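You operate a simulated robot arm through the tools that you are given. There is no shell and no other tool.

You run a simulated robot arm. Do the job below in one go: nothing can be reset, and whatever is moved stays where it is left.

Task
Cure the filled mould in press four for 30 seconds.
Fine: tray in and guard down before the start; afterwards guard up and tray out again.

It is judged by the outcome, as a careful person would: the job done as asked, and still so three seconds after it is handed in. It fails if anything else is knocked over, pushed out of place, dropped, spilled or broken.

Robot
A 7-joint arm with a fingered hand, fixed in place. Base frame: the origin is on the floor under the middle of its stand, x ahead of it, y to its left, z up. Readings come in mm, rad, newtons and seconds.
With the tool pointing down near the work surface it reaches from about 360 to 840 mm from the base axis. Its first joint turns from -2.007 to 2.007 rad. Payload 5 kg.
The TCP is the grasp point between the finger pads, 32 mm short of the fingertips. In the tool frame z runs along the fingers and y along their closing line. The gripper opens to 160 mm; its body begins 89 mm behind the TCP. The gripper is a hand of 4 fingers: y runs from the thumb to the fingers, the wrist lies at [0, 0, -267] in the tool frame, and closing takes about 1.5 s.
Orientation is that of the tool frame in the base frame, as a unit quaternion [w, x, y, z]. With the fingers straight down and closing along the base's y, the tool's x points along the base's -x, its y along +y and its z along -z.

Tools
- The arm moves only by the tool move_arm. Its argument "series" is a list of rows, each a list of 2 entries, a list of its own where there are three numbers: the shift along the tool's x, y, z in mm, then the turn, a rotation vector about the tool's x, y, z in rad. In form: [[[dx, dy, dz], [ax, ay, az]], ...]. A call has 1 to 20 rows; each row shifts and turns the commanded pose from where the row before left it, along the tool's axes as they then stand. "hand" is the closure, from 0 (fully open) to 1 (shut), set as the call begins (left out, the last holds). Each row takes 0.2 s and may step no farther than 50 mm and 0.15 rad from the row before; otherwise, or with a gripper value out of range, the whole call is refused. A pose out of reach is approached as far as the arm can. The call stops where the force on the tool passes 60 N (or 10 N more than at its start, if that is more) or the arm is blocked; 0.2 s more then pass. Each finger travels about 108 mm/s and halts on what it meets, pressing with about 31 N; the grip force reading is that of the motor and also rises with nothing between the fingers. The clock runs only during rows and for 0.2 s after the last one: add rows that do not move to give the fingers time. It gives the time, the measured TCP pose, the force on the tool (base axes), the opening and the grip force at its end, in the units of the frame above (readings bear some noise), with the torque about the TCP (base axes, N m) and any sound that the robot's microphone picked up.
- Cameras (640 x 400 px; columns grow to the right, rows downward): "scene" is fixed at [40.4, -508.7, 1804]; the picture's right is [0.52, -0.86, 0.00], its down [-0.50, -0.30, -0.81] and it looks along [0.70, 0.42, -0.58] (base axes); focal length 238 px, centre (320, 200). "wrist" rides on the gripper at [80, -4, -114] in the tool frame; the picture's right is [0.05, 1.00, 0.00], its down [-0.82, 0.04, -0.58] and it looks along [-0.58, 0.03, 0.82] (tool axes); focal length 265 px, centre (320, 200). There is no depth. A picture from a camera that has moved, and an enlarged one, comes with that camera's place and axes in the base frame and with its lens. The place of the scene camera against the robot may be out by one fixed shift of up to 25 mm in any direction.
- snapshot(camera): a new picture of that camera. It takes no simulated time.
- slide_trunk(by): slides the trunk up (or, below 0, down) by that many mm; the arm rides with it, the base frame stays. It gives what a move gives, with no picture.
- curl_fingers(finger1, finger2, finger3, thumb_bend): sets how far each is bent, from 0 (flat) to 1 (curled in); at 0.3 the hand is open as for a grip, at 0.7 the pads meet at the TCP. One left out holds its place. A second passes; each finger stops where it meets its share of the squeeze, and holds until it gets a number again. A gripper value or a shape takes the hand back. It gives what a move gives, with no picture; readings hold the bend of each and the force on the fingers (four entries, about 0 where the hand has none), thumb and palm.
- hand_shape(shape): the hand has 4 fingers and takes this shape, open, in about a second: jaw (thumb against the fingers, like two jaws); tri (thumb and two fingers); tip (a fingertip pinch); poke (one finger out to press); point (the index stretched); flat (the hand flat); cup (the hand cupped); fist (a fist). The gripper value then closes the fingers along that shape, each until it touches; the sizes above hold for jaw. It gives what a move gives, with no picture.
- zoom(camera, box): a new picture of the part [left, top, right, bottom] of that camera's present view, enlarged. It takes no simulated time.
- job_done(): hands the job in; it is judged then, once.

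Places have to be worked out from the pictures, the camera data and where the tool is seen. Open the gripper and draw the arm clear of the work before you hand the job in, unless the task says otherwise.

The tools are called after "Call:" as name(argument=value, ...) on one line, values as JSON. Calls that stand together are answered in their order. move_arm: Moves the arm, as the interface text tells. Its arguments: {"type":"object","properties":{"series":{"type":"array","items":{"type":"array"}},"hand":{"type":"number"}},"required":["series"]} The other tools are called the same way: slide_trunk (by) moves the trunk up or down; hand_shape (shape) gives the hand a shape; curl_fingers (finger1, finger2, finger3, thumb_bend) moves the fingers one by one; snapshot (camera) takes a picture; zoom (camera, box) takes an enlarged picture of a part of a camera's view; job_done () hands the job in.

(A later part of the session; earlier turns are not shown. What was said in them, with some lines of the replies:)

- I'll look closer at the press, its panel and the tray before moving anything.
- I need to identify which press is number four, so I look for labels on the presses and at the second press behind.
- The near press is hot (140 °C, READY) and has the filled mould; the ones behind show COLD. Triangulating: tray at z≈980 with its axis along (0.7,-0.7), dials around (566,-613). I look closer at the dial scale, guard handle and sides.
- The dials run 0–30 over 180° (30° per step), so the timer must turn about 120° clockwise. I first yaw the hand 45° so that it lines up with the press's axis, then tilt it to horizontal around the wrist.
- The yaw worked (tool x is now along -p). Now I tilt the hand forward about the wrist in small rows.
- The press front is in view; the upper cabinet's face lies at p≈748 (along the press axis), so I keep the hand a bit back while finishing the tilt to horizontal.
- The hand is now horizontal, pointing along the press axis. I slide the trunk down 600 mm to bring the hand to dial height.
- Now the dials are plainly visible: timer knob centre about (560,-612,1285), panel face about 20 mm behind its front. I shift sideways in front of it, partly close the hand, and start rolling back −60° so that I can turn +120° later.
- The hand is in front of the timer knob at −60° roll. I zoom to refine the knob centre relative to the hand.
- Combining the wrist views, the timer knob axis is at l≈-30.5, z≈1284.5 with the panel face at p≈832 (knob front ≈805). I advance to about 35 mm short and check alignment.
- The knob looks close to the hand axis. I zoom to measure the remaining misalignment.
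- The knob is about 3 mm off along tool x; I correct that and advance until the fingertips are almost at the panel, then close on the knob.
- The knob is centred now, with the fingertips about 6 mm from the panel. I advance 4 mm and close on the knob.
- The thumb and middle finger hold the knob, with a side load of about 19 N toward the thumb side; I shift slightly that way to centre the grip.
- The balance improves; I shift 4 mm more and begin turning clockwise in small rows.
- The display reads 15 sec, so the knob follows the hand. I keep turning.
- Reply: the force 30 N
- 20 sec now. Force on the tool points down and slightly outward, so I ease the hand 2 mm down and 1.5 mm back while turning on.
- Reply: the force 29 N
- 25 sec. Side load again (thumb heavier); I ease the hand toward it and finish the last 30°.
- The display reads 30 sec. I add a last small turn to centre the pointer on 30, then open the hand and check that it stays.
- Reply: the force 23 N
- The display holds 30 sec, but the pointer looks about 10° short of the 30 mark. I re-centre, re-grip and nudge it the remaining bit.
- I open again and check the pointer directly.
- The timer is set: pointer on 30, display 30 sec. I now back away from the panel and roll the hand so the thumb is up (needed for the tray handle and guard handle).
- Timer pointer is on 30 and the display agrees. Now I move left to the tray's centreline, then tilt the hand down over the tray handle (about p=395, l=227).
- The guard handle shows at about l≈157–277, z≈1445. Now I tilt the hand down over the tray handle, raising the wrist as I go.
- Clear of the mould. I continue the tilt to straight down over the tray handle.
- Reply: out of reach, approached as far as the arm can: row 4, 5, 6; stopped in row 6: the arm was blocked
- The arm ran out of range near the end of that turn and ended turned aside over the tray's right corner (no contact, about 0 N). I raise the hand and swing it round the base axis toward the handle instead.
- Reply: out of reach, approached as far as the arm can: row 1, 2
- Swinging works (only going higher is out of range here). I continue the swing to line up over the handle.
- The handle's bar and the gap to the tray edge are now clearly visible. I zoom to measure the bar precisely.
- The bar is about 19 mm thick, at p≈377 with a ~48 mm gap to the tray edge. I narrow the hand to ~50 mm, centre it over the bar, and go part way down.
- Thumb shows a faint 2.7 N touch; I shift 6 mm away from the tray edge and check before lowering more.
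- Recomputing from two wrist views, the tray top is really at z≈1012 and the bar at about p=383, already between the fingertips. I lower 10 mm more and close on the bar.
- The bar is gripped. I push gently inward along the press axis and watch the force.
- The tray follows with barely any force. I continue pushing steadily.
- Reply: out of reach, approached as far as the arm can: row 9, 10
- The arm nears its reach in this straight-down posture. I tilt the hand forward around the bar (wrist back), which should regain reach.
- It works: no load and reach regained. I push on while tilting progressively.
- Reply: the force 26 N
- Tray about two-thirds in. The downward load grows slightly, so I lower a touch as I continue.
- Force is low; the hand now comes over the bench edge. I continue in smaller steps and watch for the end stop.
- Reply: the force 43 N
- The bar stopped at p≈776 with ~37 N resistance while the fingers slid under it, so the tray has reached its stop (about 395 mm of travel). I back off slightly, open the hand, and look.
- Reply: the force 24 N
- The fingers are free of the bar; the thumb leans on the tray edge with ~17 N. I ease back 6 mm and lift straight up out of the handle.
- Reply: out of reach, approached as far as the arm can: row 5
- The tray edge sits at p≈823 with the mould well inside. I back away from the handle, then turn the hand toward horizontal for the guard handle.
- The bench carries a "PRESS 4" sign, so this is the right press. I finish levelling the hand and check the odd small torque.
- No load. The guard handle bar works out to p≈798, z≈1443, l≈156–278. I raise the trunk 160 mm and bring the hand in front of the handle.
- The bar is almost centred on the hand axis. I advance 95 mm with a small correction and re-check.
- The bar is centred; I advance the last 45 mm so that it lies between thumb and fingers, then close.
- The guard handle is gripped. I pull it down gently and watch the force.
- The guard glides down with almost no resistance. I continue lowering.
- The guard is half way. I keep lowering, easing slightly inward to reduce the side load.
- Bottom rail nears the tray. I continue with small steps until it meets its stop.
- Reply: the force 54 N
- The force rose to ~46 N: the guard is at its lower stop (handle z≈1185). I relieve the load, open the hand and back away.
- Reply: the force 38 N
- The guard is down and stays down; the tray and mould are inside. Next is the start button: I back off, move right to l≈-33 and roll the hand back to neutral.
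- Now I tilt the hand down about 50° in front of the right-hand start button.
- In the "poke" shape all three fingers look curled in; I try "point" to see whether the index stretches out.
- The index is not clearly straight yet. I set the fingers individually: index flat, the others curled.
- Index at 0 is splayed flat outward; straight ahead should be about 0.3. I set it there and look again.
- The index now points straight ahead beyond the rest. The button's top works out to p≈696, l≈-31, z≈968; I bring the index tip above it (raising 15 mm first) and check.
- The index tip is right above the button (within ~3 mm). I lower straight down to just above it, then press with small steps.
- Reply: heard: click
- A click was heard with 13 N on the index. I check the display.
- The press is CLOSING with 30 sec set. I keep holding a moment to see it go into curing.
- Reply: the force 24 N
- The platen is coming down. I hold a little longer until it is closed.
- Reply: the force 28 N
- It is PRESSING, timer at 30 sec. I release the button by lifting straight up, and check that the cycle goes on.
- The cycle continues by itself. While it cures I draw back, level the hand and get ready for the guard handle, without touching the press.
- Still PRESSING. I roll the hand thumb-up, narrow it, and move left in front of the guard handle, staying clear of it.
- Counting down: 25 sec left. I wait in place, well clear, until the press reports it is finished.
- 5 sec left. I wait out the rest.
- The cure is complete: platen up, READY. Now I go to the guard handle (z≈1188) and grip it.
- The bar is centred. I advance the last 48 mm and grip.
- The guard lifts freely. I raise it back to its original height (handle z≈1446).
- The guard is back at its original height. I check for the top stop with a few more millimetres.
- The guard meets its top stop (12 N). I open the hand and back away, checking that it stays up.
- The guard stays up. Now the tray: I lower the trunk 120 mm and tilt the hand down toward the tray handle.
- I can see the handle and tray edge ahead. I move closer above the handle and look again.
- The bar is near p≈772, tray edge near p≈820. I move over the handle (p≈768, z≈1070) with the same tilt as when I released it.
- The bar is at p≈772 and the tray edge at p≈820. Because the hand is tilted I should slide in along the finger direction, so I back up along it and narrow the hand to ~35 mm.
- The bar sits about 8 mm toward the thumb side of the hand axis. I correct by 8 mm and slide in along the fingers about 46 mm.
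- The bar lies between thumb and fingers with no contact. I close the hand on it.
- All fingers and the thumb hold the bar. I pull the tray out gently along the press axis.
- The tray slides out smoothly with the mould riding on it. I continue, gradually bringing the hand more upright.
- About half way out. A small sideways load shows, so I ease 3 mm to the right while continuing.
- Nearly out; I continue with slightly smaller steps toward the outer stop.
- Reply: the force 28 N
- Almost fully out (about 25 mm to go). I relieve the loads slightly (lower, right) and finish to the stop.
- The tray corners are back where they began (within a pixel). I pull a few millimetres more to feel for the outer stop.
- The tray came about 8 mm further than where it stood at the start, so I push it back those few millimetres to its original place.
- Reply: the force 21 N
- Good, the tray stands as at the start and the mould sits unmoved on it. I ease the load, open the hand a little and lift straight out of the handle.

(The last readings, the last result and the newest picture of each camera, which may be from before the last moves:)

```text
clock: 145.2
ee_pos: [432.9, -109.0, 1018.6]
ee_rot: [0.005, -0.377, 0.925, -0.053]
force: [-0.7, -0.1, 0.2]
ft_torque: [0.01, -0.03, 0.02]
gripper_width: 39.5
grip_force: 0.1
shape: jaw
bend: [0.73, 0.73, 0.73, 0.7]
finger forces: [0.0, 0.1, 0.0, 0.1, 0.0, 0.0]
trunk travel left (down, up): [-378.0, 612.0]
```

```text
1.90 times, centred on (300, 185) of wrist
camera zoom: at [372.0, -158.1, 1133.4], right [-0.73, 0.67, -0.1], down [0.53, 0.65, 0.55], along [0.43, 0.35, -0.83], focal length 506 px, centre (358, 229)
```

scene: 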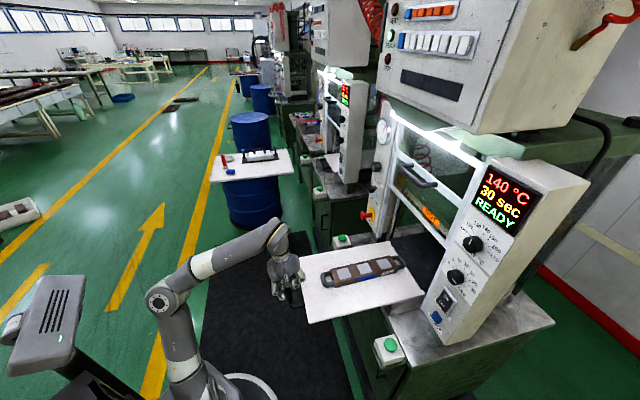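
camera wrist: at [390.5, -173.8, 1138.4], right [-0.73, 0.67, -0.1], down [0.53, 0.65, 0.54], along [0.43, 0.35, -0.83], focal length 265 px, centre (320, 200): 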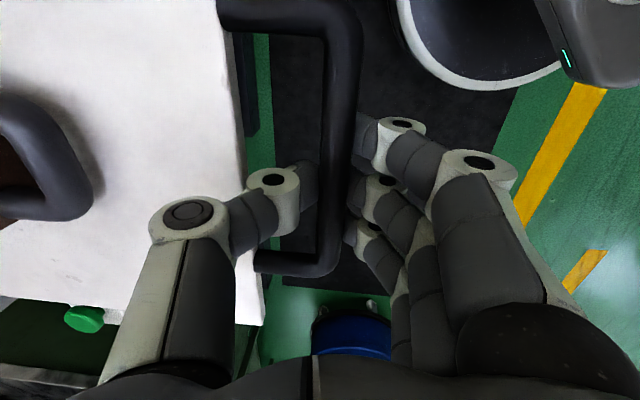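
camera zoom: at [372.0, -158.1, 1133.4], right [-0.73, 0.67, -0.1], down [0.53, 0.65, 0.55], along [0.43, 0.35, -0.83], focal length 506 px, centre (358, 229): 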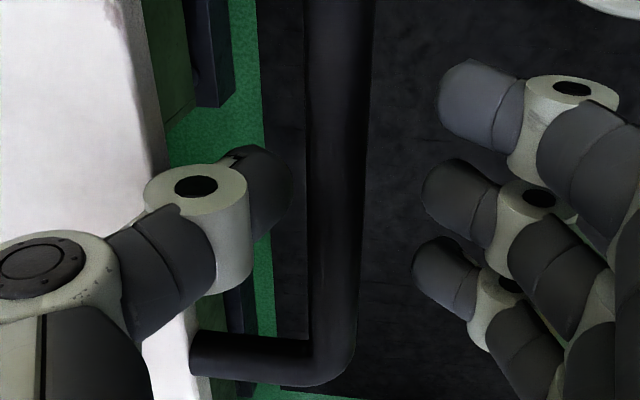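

Free of contact. I lift straight up out of the handle.

Call:
move_arm(series=[[[0, -1.4, -12], [0, 0, 0]], [[0, -1.6, -15], [0, 0, 0]], [[0, -1.6, -15], [0, 0, 0]], [[0, -1.6, -15], [0, 0, 0]]])

Call:
snapshot(camera="wrist")

```text
clock: 146.2
ee_pos: [434.3, -109.5, 1076.0]
ee_rot: [0.006, -0.376, 0.925, -0.053]
force: [0.4, 0.3, 0.0]
ft_torque: [-0.02, 0.03, 0.02]
gripper_width: 39.6
grip_force: 0.1
shape: jaw
bend: [0.73, 0.73, 0.73, 0.7]
finger forces: [0.1, 0.0, 0.0, 0.0, 0.0, 0.0]
trunk travel left (down, up): [-378.0, 612.0]
```

```text
taken
camera wrist: at [373.0, -157.2, 1191.4], right [-0.73, 0.67, -0.1], down [0.53, 0.65, 0.55], along [0.43, 0.35, -0.83], focal length 265 px, centre (320, 200)
```

wrist: 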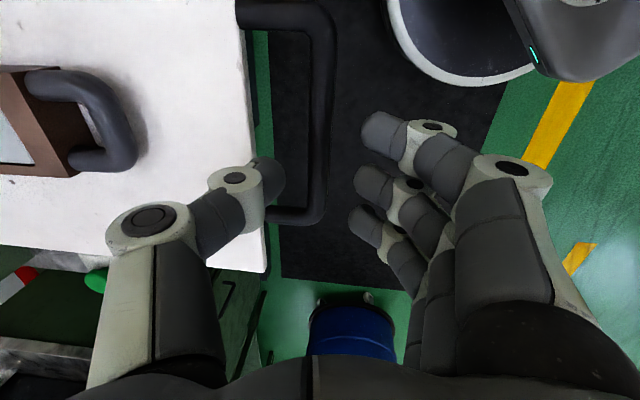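

The hand is clear above the handle. I raise the trunk to draw the arm well away, and open the hand.

Call:
slide_trunk(by=250)

Call:
move_arm(series=[[[0, 15, 0], [0, 0, 0]], [[0, 15, 0], [0, 0, 0]], [[0, 15, 0], [0, 0, 0]], [[0, 0, 0], [0, 0, 0]], [[0, 0, 0], [0, 0, 0]]], hand=0.0)

Call:
snapshot(camera="scene")

Call:
zoom(camera="scene", box=[270, 120, 560, 340])

Call:
snapshot(camera="wrist")

```text
clock: 148.8
ee_pos: [434.6, -107.5, 1325.5]
ee_rot: [0.005, -0.378, 0.924, -0.053]
force: [-0.5, -0.2, -0.7]
ft_torque: [0.01, 0.03, 0.01]
gripper_width: 39.5
grip_force: 0.1
shape: jaw
bend: [0.73, 0.73, 0.73, 0.7]
finger forces: [0.1, 0.0, 0.1, 0.0, 0.1, 0.1]
trunk travel left (down, up): [-628.0, 362.0]
```

```text
clock: 150.0
ee_pos: [404.9, -74.4, 1320.9]
ee_rot: [0.005, -0.378, 0.924, -0.054]
force: [1.1, -0.3, 1.2]
ft_torque: [-0.01, 0.01, 0.01]
gripper_width: 159.7
grip_force: 0.0
shape: jaw
bend: [0.3, 0.3, 0.3, 0.3]
finger forces: [0.0, 0.0, 0.1, 0.0, 0.0, 0.0]
trunk travel left (down, up): [-628.0, 362.0]
```

```text
taken
```

scene: 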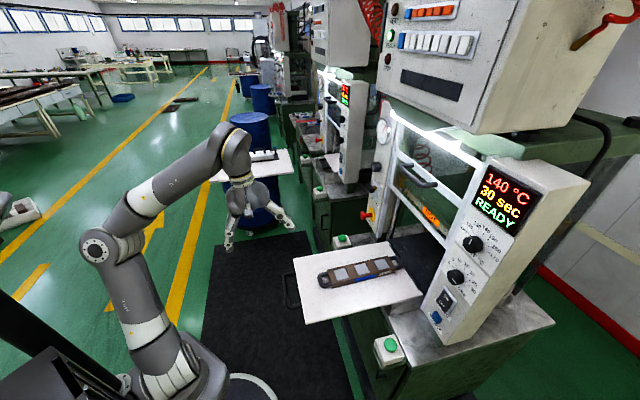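

```text
1.82 times, centred on (415, 230) of scene
camera zoom: at [40.4, -508.7, 1804.0], right [0.52, -0.86, 0.0], down [-0.5, -0.3, -0.81], along [0.7, 0.42, -0.58], focal length 433 px, centre (147, 146)
```

zoom: 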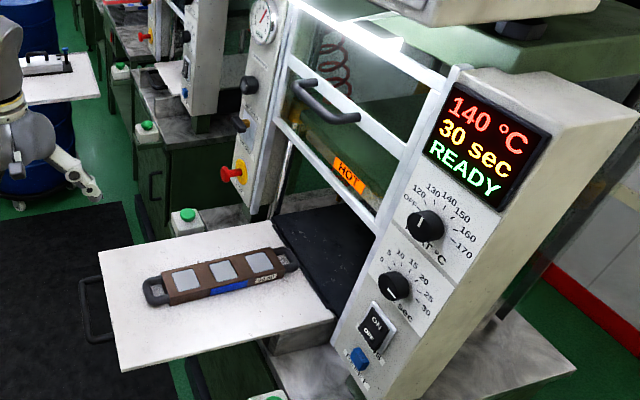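

```text
taken
camera wrist: at [343.2, -124.2, 1436.5], right [-0.73, 0.67, -0.1], down [0.53, 0.65, 0.55], along [0.43, 0.35, -0.83], focal length 265 px, centre (320, 200)
```

wrist: 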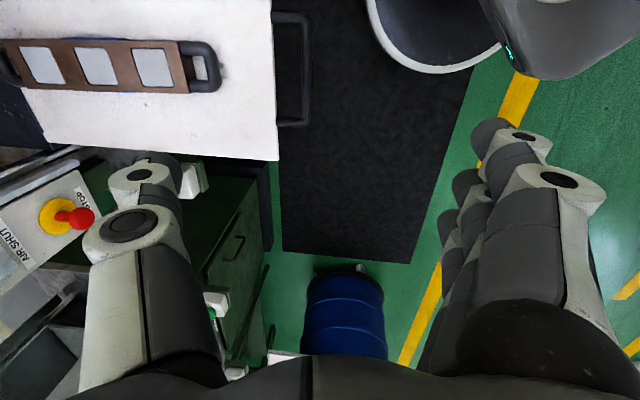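

I compare the tray's place with the start using the same zoom window as at the beginning.

Call:
zoom(camera="scene", box=[275, 235, 375, 330])

Call:
zoom(camera="scene", box=[385, 130, 475, 200])

```text
4.21 times, centred on (325, 282) of scene
camera zoom: at [40.4, -508.7, 1804.0], right [0.52, -0.86, 0.0], down [-0.5, -0.3, -0.81], along [0.7, 0.42, -0.58], focal length 1002 px, centre (299, -147)
```

zoom: 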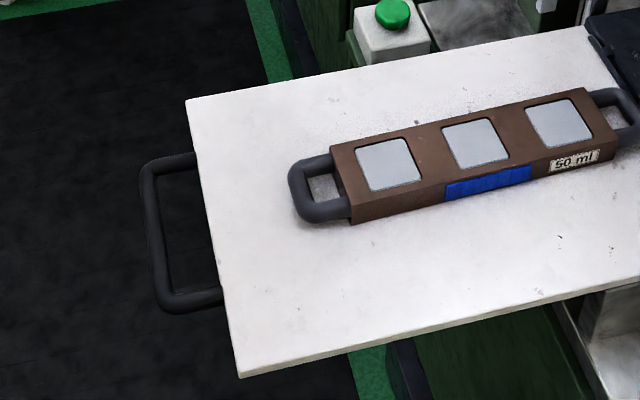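

```text
5.71 times, centred on (430, 165) of scene
camera zoom: at [40.4, -508.7, 1804.0], right [0.52, -0.86, 0.0], down [-0.5, -0.3, -0.81], along [0.7, 0.42, -0.58], focal length 1360 px, centre (-309, 400)
```

zoom: 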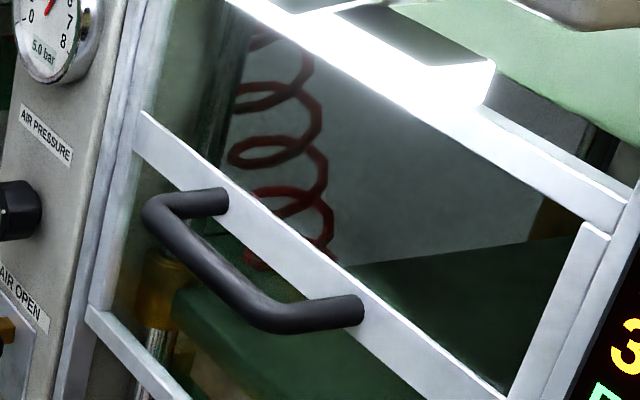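

The guard is exactly as before, but the tray is still about 8 mm short of where it stood at the start (its outer stop). I go back with the same pose and draw it out those last millimetres with the thumb behind the bar.

Call:
move_arm(series=[[[0, -15, 0], [0, 0, 0]], [[0, -15, 0], [0, 0, 0]], [[0, -15, 0], [0, 0, 0]], [[0, 0, 0], [0, 0, 0]], [[0, 0, 0], [0, 0, 0]], [[0, 0, 0], [0, 0, 0]]], hand=0.75)

Call:
slide_trunk(by=-250)

Call:
snapshot(camera="wrist")

```text
clock: 151.4
ee_pos: [436.2, -108.7, 1325.5]
ee_rot: [0.006, -0.377, 0.925, -0.053]
force: [0.1, -0.1, 0.5]
ft_torque: [0.02, -0.01, -0.03]
gripper_width: 40.4
grip_force: 0.0
shape: jaw
bend: [0.73, 0.73, 0.73, 0.7]
finger forces: [0.1, 0.0, 0.1, 0.0, 0.0, 0.0]
trunk travel left (down, up): [-628.0, 362.0]
```

```text
clock: 154.0
ee_pos: [435.7, -109.2, 1076.0]
ee_rot: [0.006, -0.377, 0.924, -0.053]
force: [0.3, -0.5, -0.2]
ft_torque: [-0.01, -0.01, -0.03]
gripper_width: 40.3
grip_force: 0.1
shape: jaw
bend: [0.73, 0.73, 0.73, 0.7]
finger forces: [0.0, 0.1, 0.0, 0.1, 0.1, 0.0]
trunk travel left (down, up): [-378.0, 612.0]
```

```text
taken
camera wrist: at [374.3, -158.1, 1192.4], right [-0.73, 0.67, -0.1], down [0.53, 0.65, 0.55], along [0.43, 0.35, -0.83], focal length 265 px, centre (320, 200)
```

wrist: 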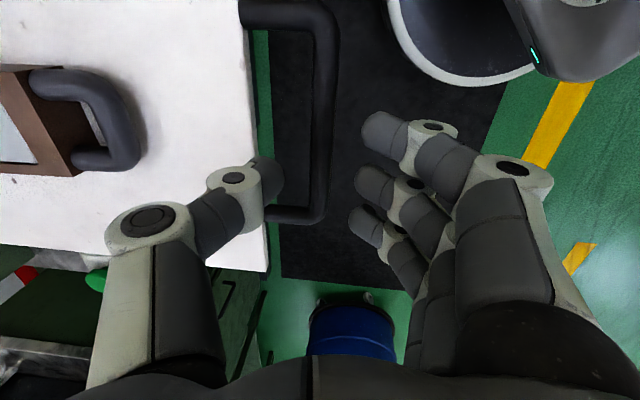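

Same picture as when I left the handle. I descend straight down the way I came up, then close on the bar.

Call:
move_arm(series=[[[0, 1.6, 15], [0, 0, 0]], [[0, 1.6, 15], [0, 0, 0]], [[0, 1.6, 15], [0, 0, 0]], [[0, 1.4, 12], [0, 0, 0]], [[0, 0, 0], [0, 0, 0]]])

Call:
zoom(camera="wrist", box=[160, 80, 440, 290])

```text
clock: 155.2
ee_pos: [432.4, -110.7, 1016.9]
ee_rot: [0.005, -0.377, 0.925, -0.053]
force: [-0.5, 0.8, 1.4]
ft_torque: [-0.01, -0.05, 0.01]
gripper_width: 40.1
grip_force: 0.0
shape: jaw
bend: [0.73, 0.73, 0.73, 0.7]
finger forces: [0.0, 0.1, 0.0, 0.0, 1.9, 0.0]
trunk travel left (down, up): [-378.0, 612.0]
```

```text
1.90 times, centred on (300, 185) of wrist
camera zoom: at [371.5, -159.3, 1133.3], right [-0.73, 0.67, -0.1], down [0.53, 0.65, 0.55], along [0.43, 0.35, -0.83], focal length 506 px, centre (358, 229)
```

zoom: 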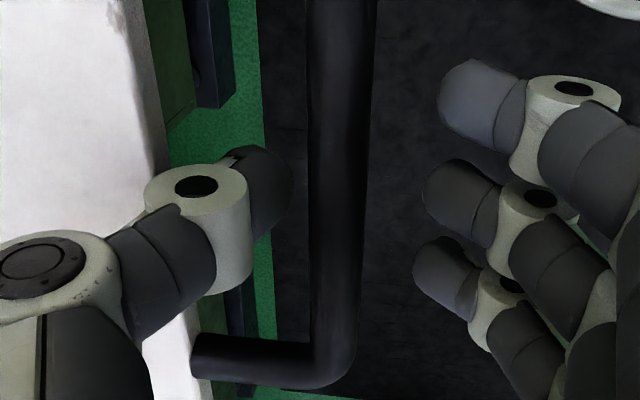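

The bar is between thumb and fingers. I grip it and pull out to the stop in small steps.

Call:
move_arm(series=[[[0, 0, 0], [0, 0, 0]], [[0, 0, 0], [0, 0, 0]], [[0, 0, 0], [0, 0, 0]], [[0, 0, 0], [0, 0, 0]], [[0, 4, 0], [0, 0, 0]], [[0, 4, 0], [0, 0, 0]], [[0, 3, 0], [0, 0, 0]], [[0, 0, 0], [0, 0, 0]]], hand=1.0)

Call:
zoom(camera="scene", box=[275, 235, 375, 330])

```text
clock: 157.0
ee_pos: [426.6, -103.7, 1016.8]
ee_rot: [0.005, -0.376, 0.925, -0.052]
force: [-5.2, -6.4, -19.8]
ft_torque: [0.06, 0.14, -0.01]
gripper_width: 4.0
grip_force: 31.1
shape: jaw
bend: [0.65, 0.65, 0.65, 0.72]
finger forces: [7.8, 7.9, 7.4, 0.0, 21.9, 0.0]
trunk travel left (down, up): [-378.0, 612.0]
```

```text
4.21 times, centred on (325, 282) of scene
camera zoom: at [40.4, -508.7, 1804.0], right [0.52, -0.86, 0.0], down [-0.5, -0.3, -0.81], along [0.7, 0.42, -0.58], focal length 1002 px, centre (299, -147)
```

zoom: 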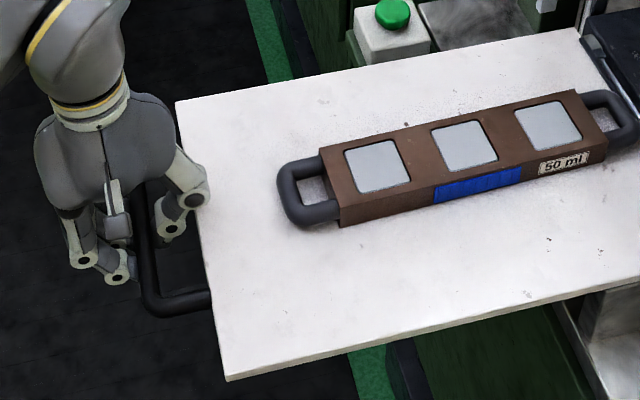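

The tray corners now match the start to within about 2 mm. I open the hand and check it again before lifting out.

Call:
move_arm(series=[[[0, 0, 2], [0, 0, 0]], [[0, 0, 0], [0, 0, 0]], [[0, 0, 0], [0, 0, 0]], [[0, 0, 0], [0, 0, 0]]], hand=0.77)

Call:
zoom(camera="scene", box=[275, 235, 375, 330])

Call:
zoom(camera="wrist", box=[160, 80, 440, 290])

```text
clock: 158.0
ee_pos: [426.3, -102.3, 1016.7]
ee_rot: [0.006, -0.378, 0.924, -0.053]
force: [-1.7, 2.6, 1.5]
ft_torque: [-0.11, -0.09, 0.07]
gripper_width: 35.8
grip_force: 0.0
shape: jaw
bend: [0.73, 0.73, 0.73, 0.7]
finger forces: [0.1, 0.1, 0.0, 0.0, 3.2, 0.0]
trunk travel left (down, up): [-378.0, 612.0]
```

```text
4.21 times, centred on (325, 282) of scene
camera zoom: at [40.4, -508.7, 1804.0], right [0.52, -0.86, 0.0], down [-0.5, -0.3, -0.81], along [0.7, 0.42, -0.58], focal length 1002 px, centre (299, -147)
```

zoom: 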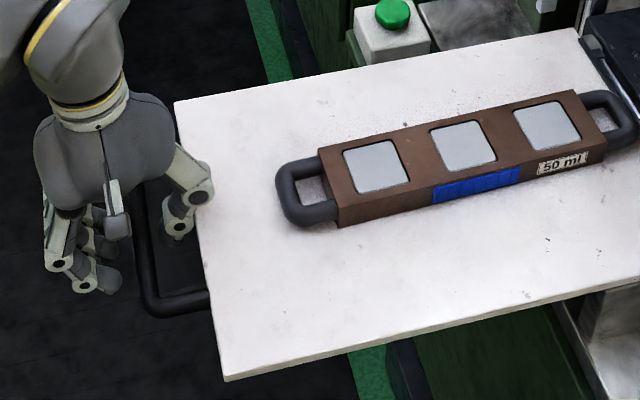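

```text
1.90 times, centred on (300, 185) of wrist
camera zoom: at [365.1, -151.2, 1131.9], right [-0.73, 0.67, -0.1], down [0.52, 0.65, 0.55], along [0.43, 0.35, -0.83], focal length 506 px, centre (358, 229)
```

zoom: 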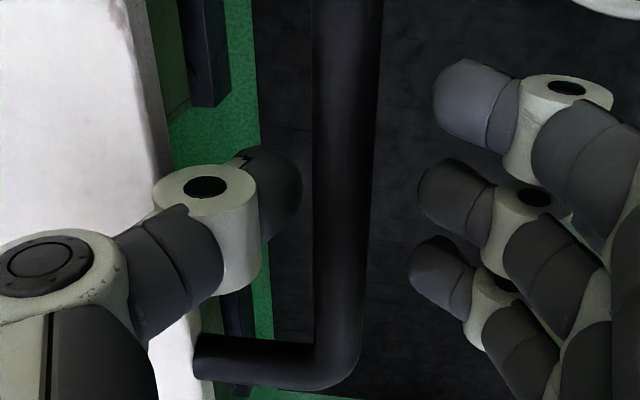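

Tray unchanged after release. The thumb touches the tray edge lightly, so I ease 2 mm away and lift straight up.

Call:
move_arm(series=[[[0, 2, 0], [0, 0, 0]], [[0, -1.3, -12], [0, 0, 0]], [[0, -1.6, -15], [0, 0, 0]], [[0, -1.6, -15], [0, 0, 0]], [[0, -1.6, -15], [0, 0, 0]]])

Call:
zoom(camera="scene", box=[275, 235, 375, 330])

```text
clock: 159.2
ee_pos: [426.4, -102.0, 1073.3]
ee_rot: [0.006, -0.376, 0.925, -0.053]
force: [0.4, -0.3, -0.2]
ft_torque: [-0.04, 0.04, 0.0]
gripper_width: 36.2
grip_force: 0.1
shape: jaw
bend: [0.73, 0.73, 0.73, 0.7]
finger forces: [0.0, 0.0, 0.1, 0.0, 0.0, 0.1]
trunk travel left (down, up): [-378.0, 612.0]
```

```text
4.21 times, centred on (325, 282) of scene
camera zoom: at [40.4, -508.7, 1804.0], right [0.52, -0.86, 0.0], down [-0.5, -0.3, -0.81], along [0.7, 0.42, -0.58], focal length 1002 px, centre (299, -147)
```

zoom: 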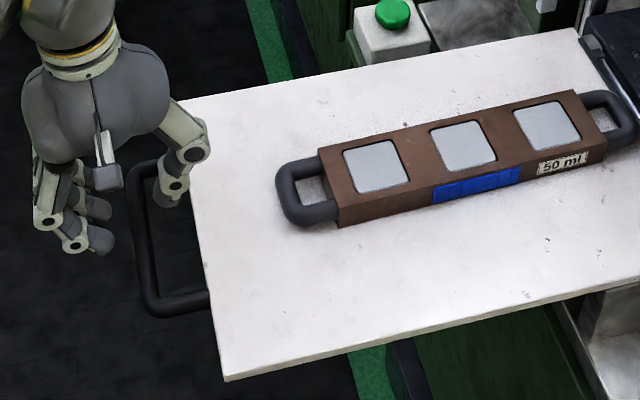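

The tray and mould stayed put. I raise the trunk, draw the arm back and open the hand, then look over everything once more.

Call:
slide_trunk(by=250)

Call:
move_arm(series=[[[0, 15, 0], [0, 0, 0]], [[0, 15, 0], [0, 0, 0]], [[0, 15, 0], [0, 0, 0]], [[0, 0, 0], [0, 0, 0]], [[0, 0, 0], [0, 0, 0]], [[0, 0, 0], [0, 0, 0]]], hand=0.0)

Call:
snapshot(camera="scene")

Call:
zoom(camera="scene", box=[270, 120, 560, 340])

Call:
zoom(camera="scene", box=[275, 235, 375, 330])

```text
clock: 161.8
ee_pos: [426.8, -100.1, 1323.0]
ee_rot: [0.006, -0.378, 0.924, -0.054]
force: [0.1, 0.3, -0.5]
ft_torque: [-0.03, 0.01, 0.01]
gripper_width: 36.4
grip_force: 0.1
shape: jaw
bend: [0.73, 0.73, 0.73, 0.7]
finger forces: [0.0, 0.0, 0.1, 0.0, 0.0, 0.0]
trunk travel left (down, up): [-628.0, 362.0]
```

```text
clock: 163.2
ee_pos: [394.5, -67.2, 1317.7]
ee_rot: [0.006, -0.377, 0.925, -0.053]
force: [0.6, 0.3, 0.3]
ft_torque: [0.01, 0.01, 0.02]
gripper_width: 159.7
grip_force: 0.0
shape: jaw
bend: [0.3, 0.3, 0.3, 0.3]
finger forces: [0.0, 0.0, 0.0, 0.0, 0.0, 0.0]
trunk travel left (down, up): [-628.0, 362.0]
```

```text
taken
```

scene: 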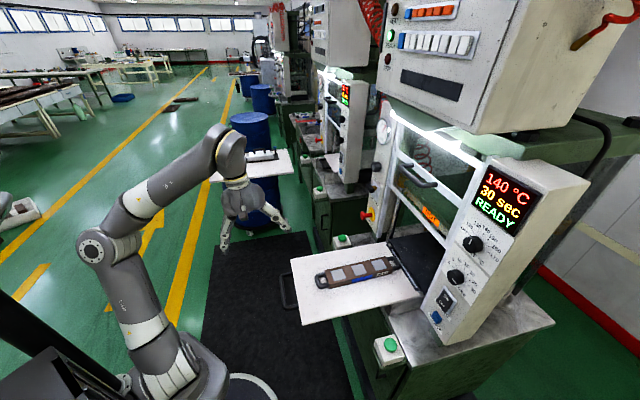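

```text
1.82 times, centred on (415, 230) of scene
camera zoom: at [40.4, -508.7, 1804.0], right [0.52, -0.86, 0.0], down [-0.5, -0.3, -0.81], along [0.7, 0.42, -0.58], focal length 433 px, centre (147, 146)
```

zoom: 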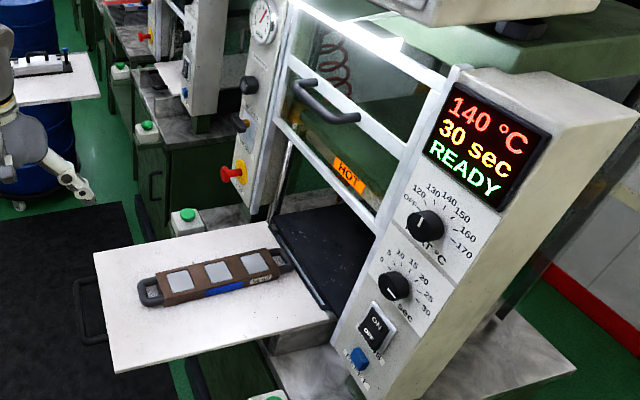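

```text
4.21 times, centred on (325, 282) of scene
camera zoom: at [40.4, -508.7, 1804.0], right [0.52, -0.86, 0.0], down [-0.5, -0.3, -0.81], along [0.7, 0.42, -0.58], focal length 1002 px, centre (299, -147)
```

zoom: 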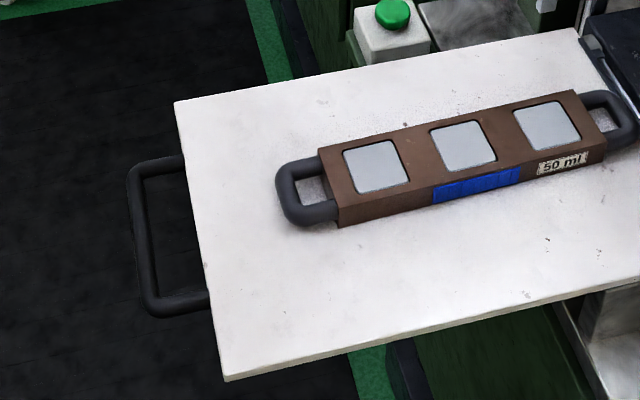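

The mould has had its 30 seconds, the guard is up and the tray is out with the mould on it. Nothing else looks moved, and the arm is clear with the hand open, so I hand the job in.

Call:
job_done()

```text
The job is handed in.
```

The filled mould was cured for 30 seconds in press four, and I have handed the job in. I confirmed the press from the "PRESS 4" sign on its bench.

- **Timer:** I turned the dial from 10 to 30 seconds and left it there. The temperature stayed at 140 °C.
- **Start:** The tray was pushed in to its stop and the guard was at its lower stop before I pressed the right-hand green button. The display counted down and returned to READY.
- **Afterwards:** The guard is back up at its original height. The tray is out again, about 4 mm further out than where it stood at the start. The mould shifted roughly 2 to 5 mm inward on the tray.

No other controls or objects were touched, and the arm was clear with the hand open when I finished.
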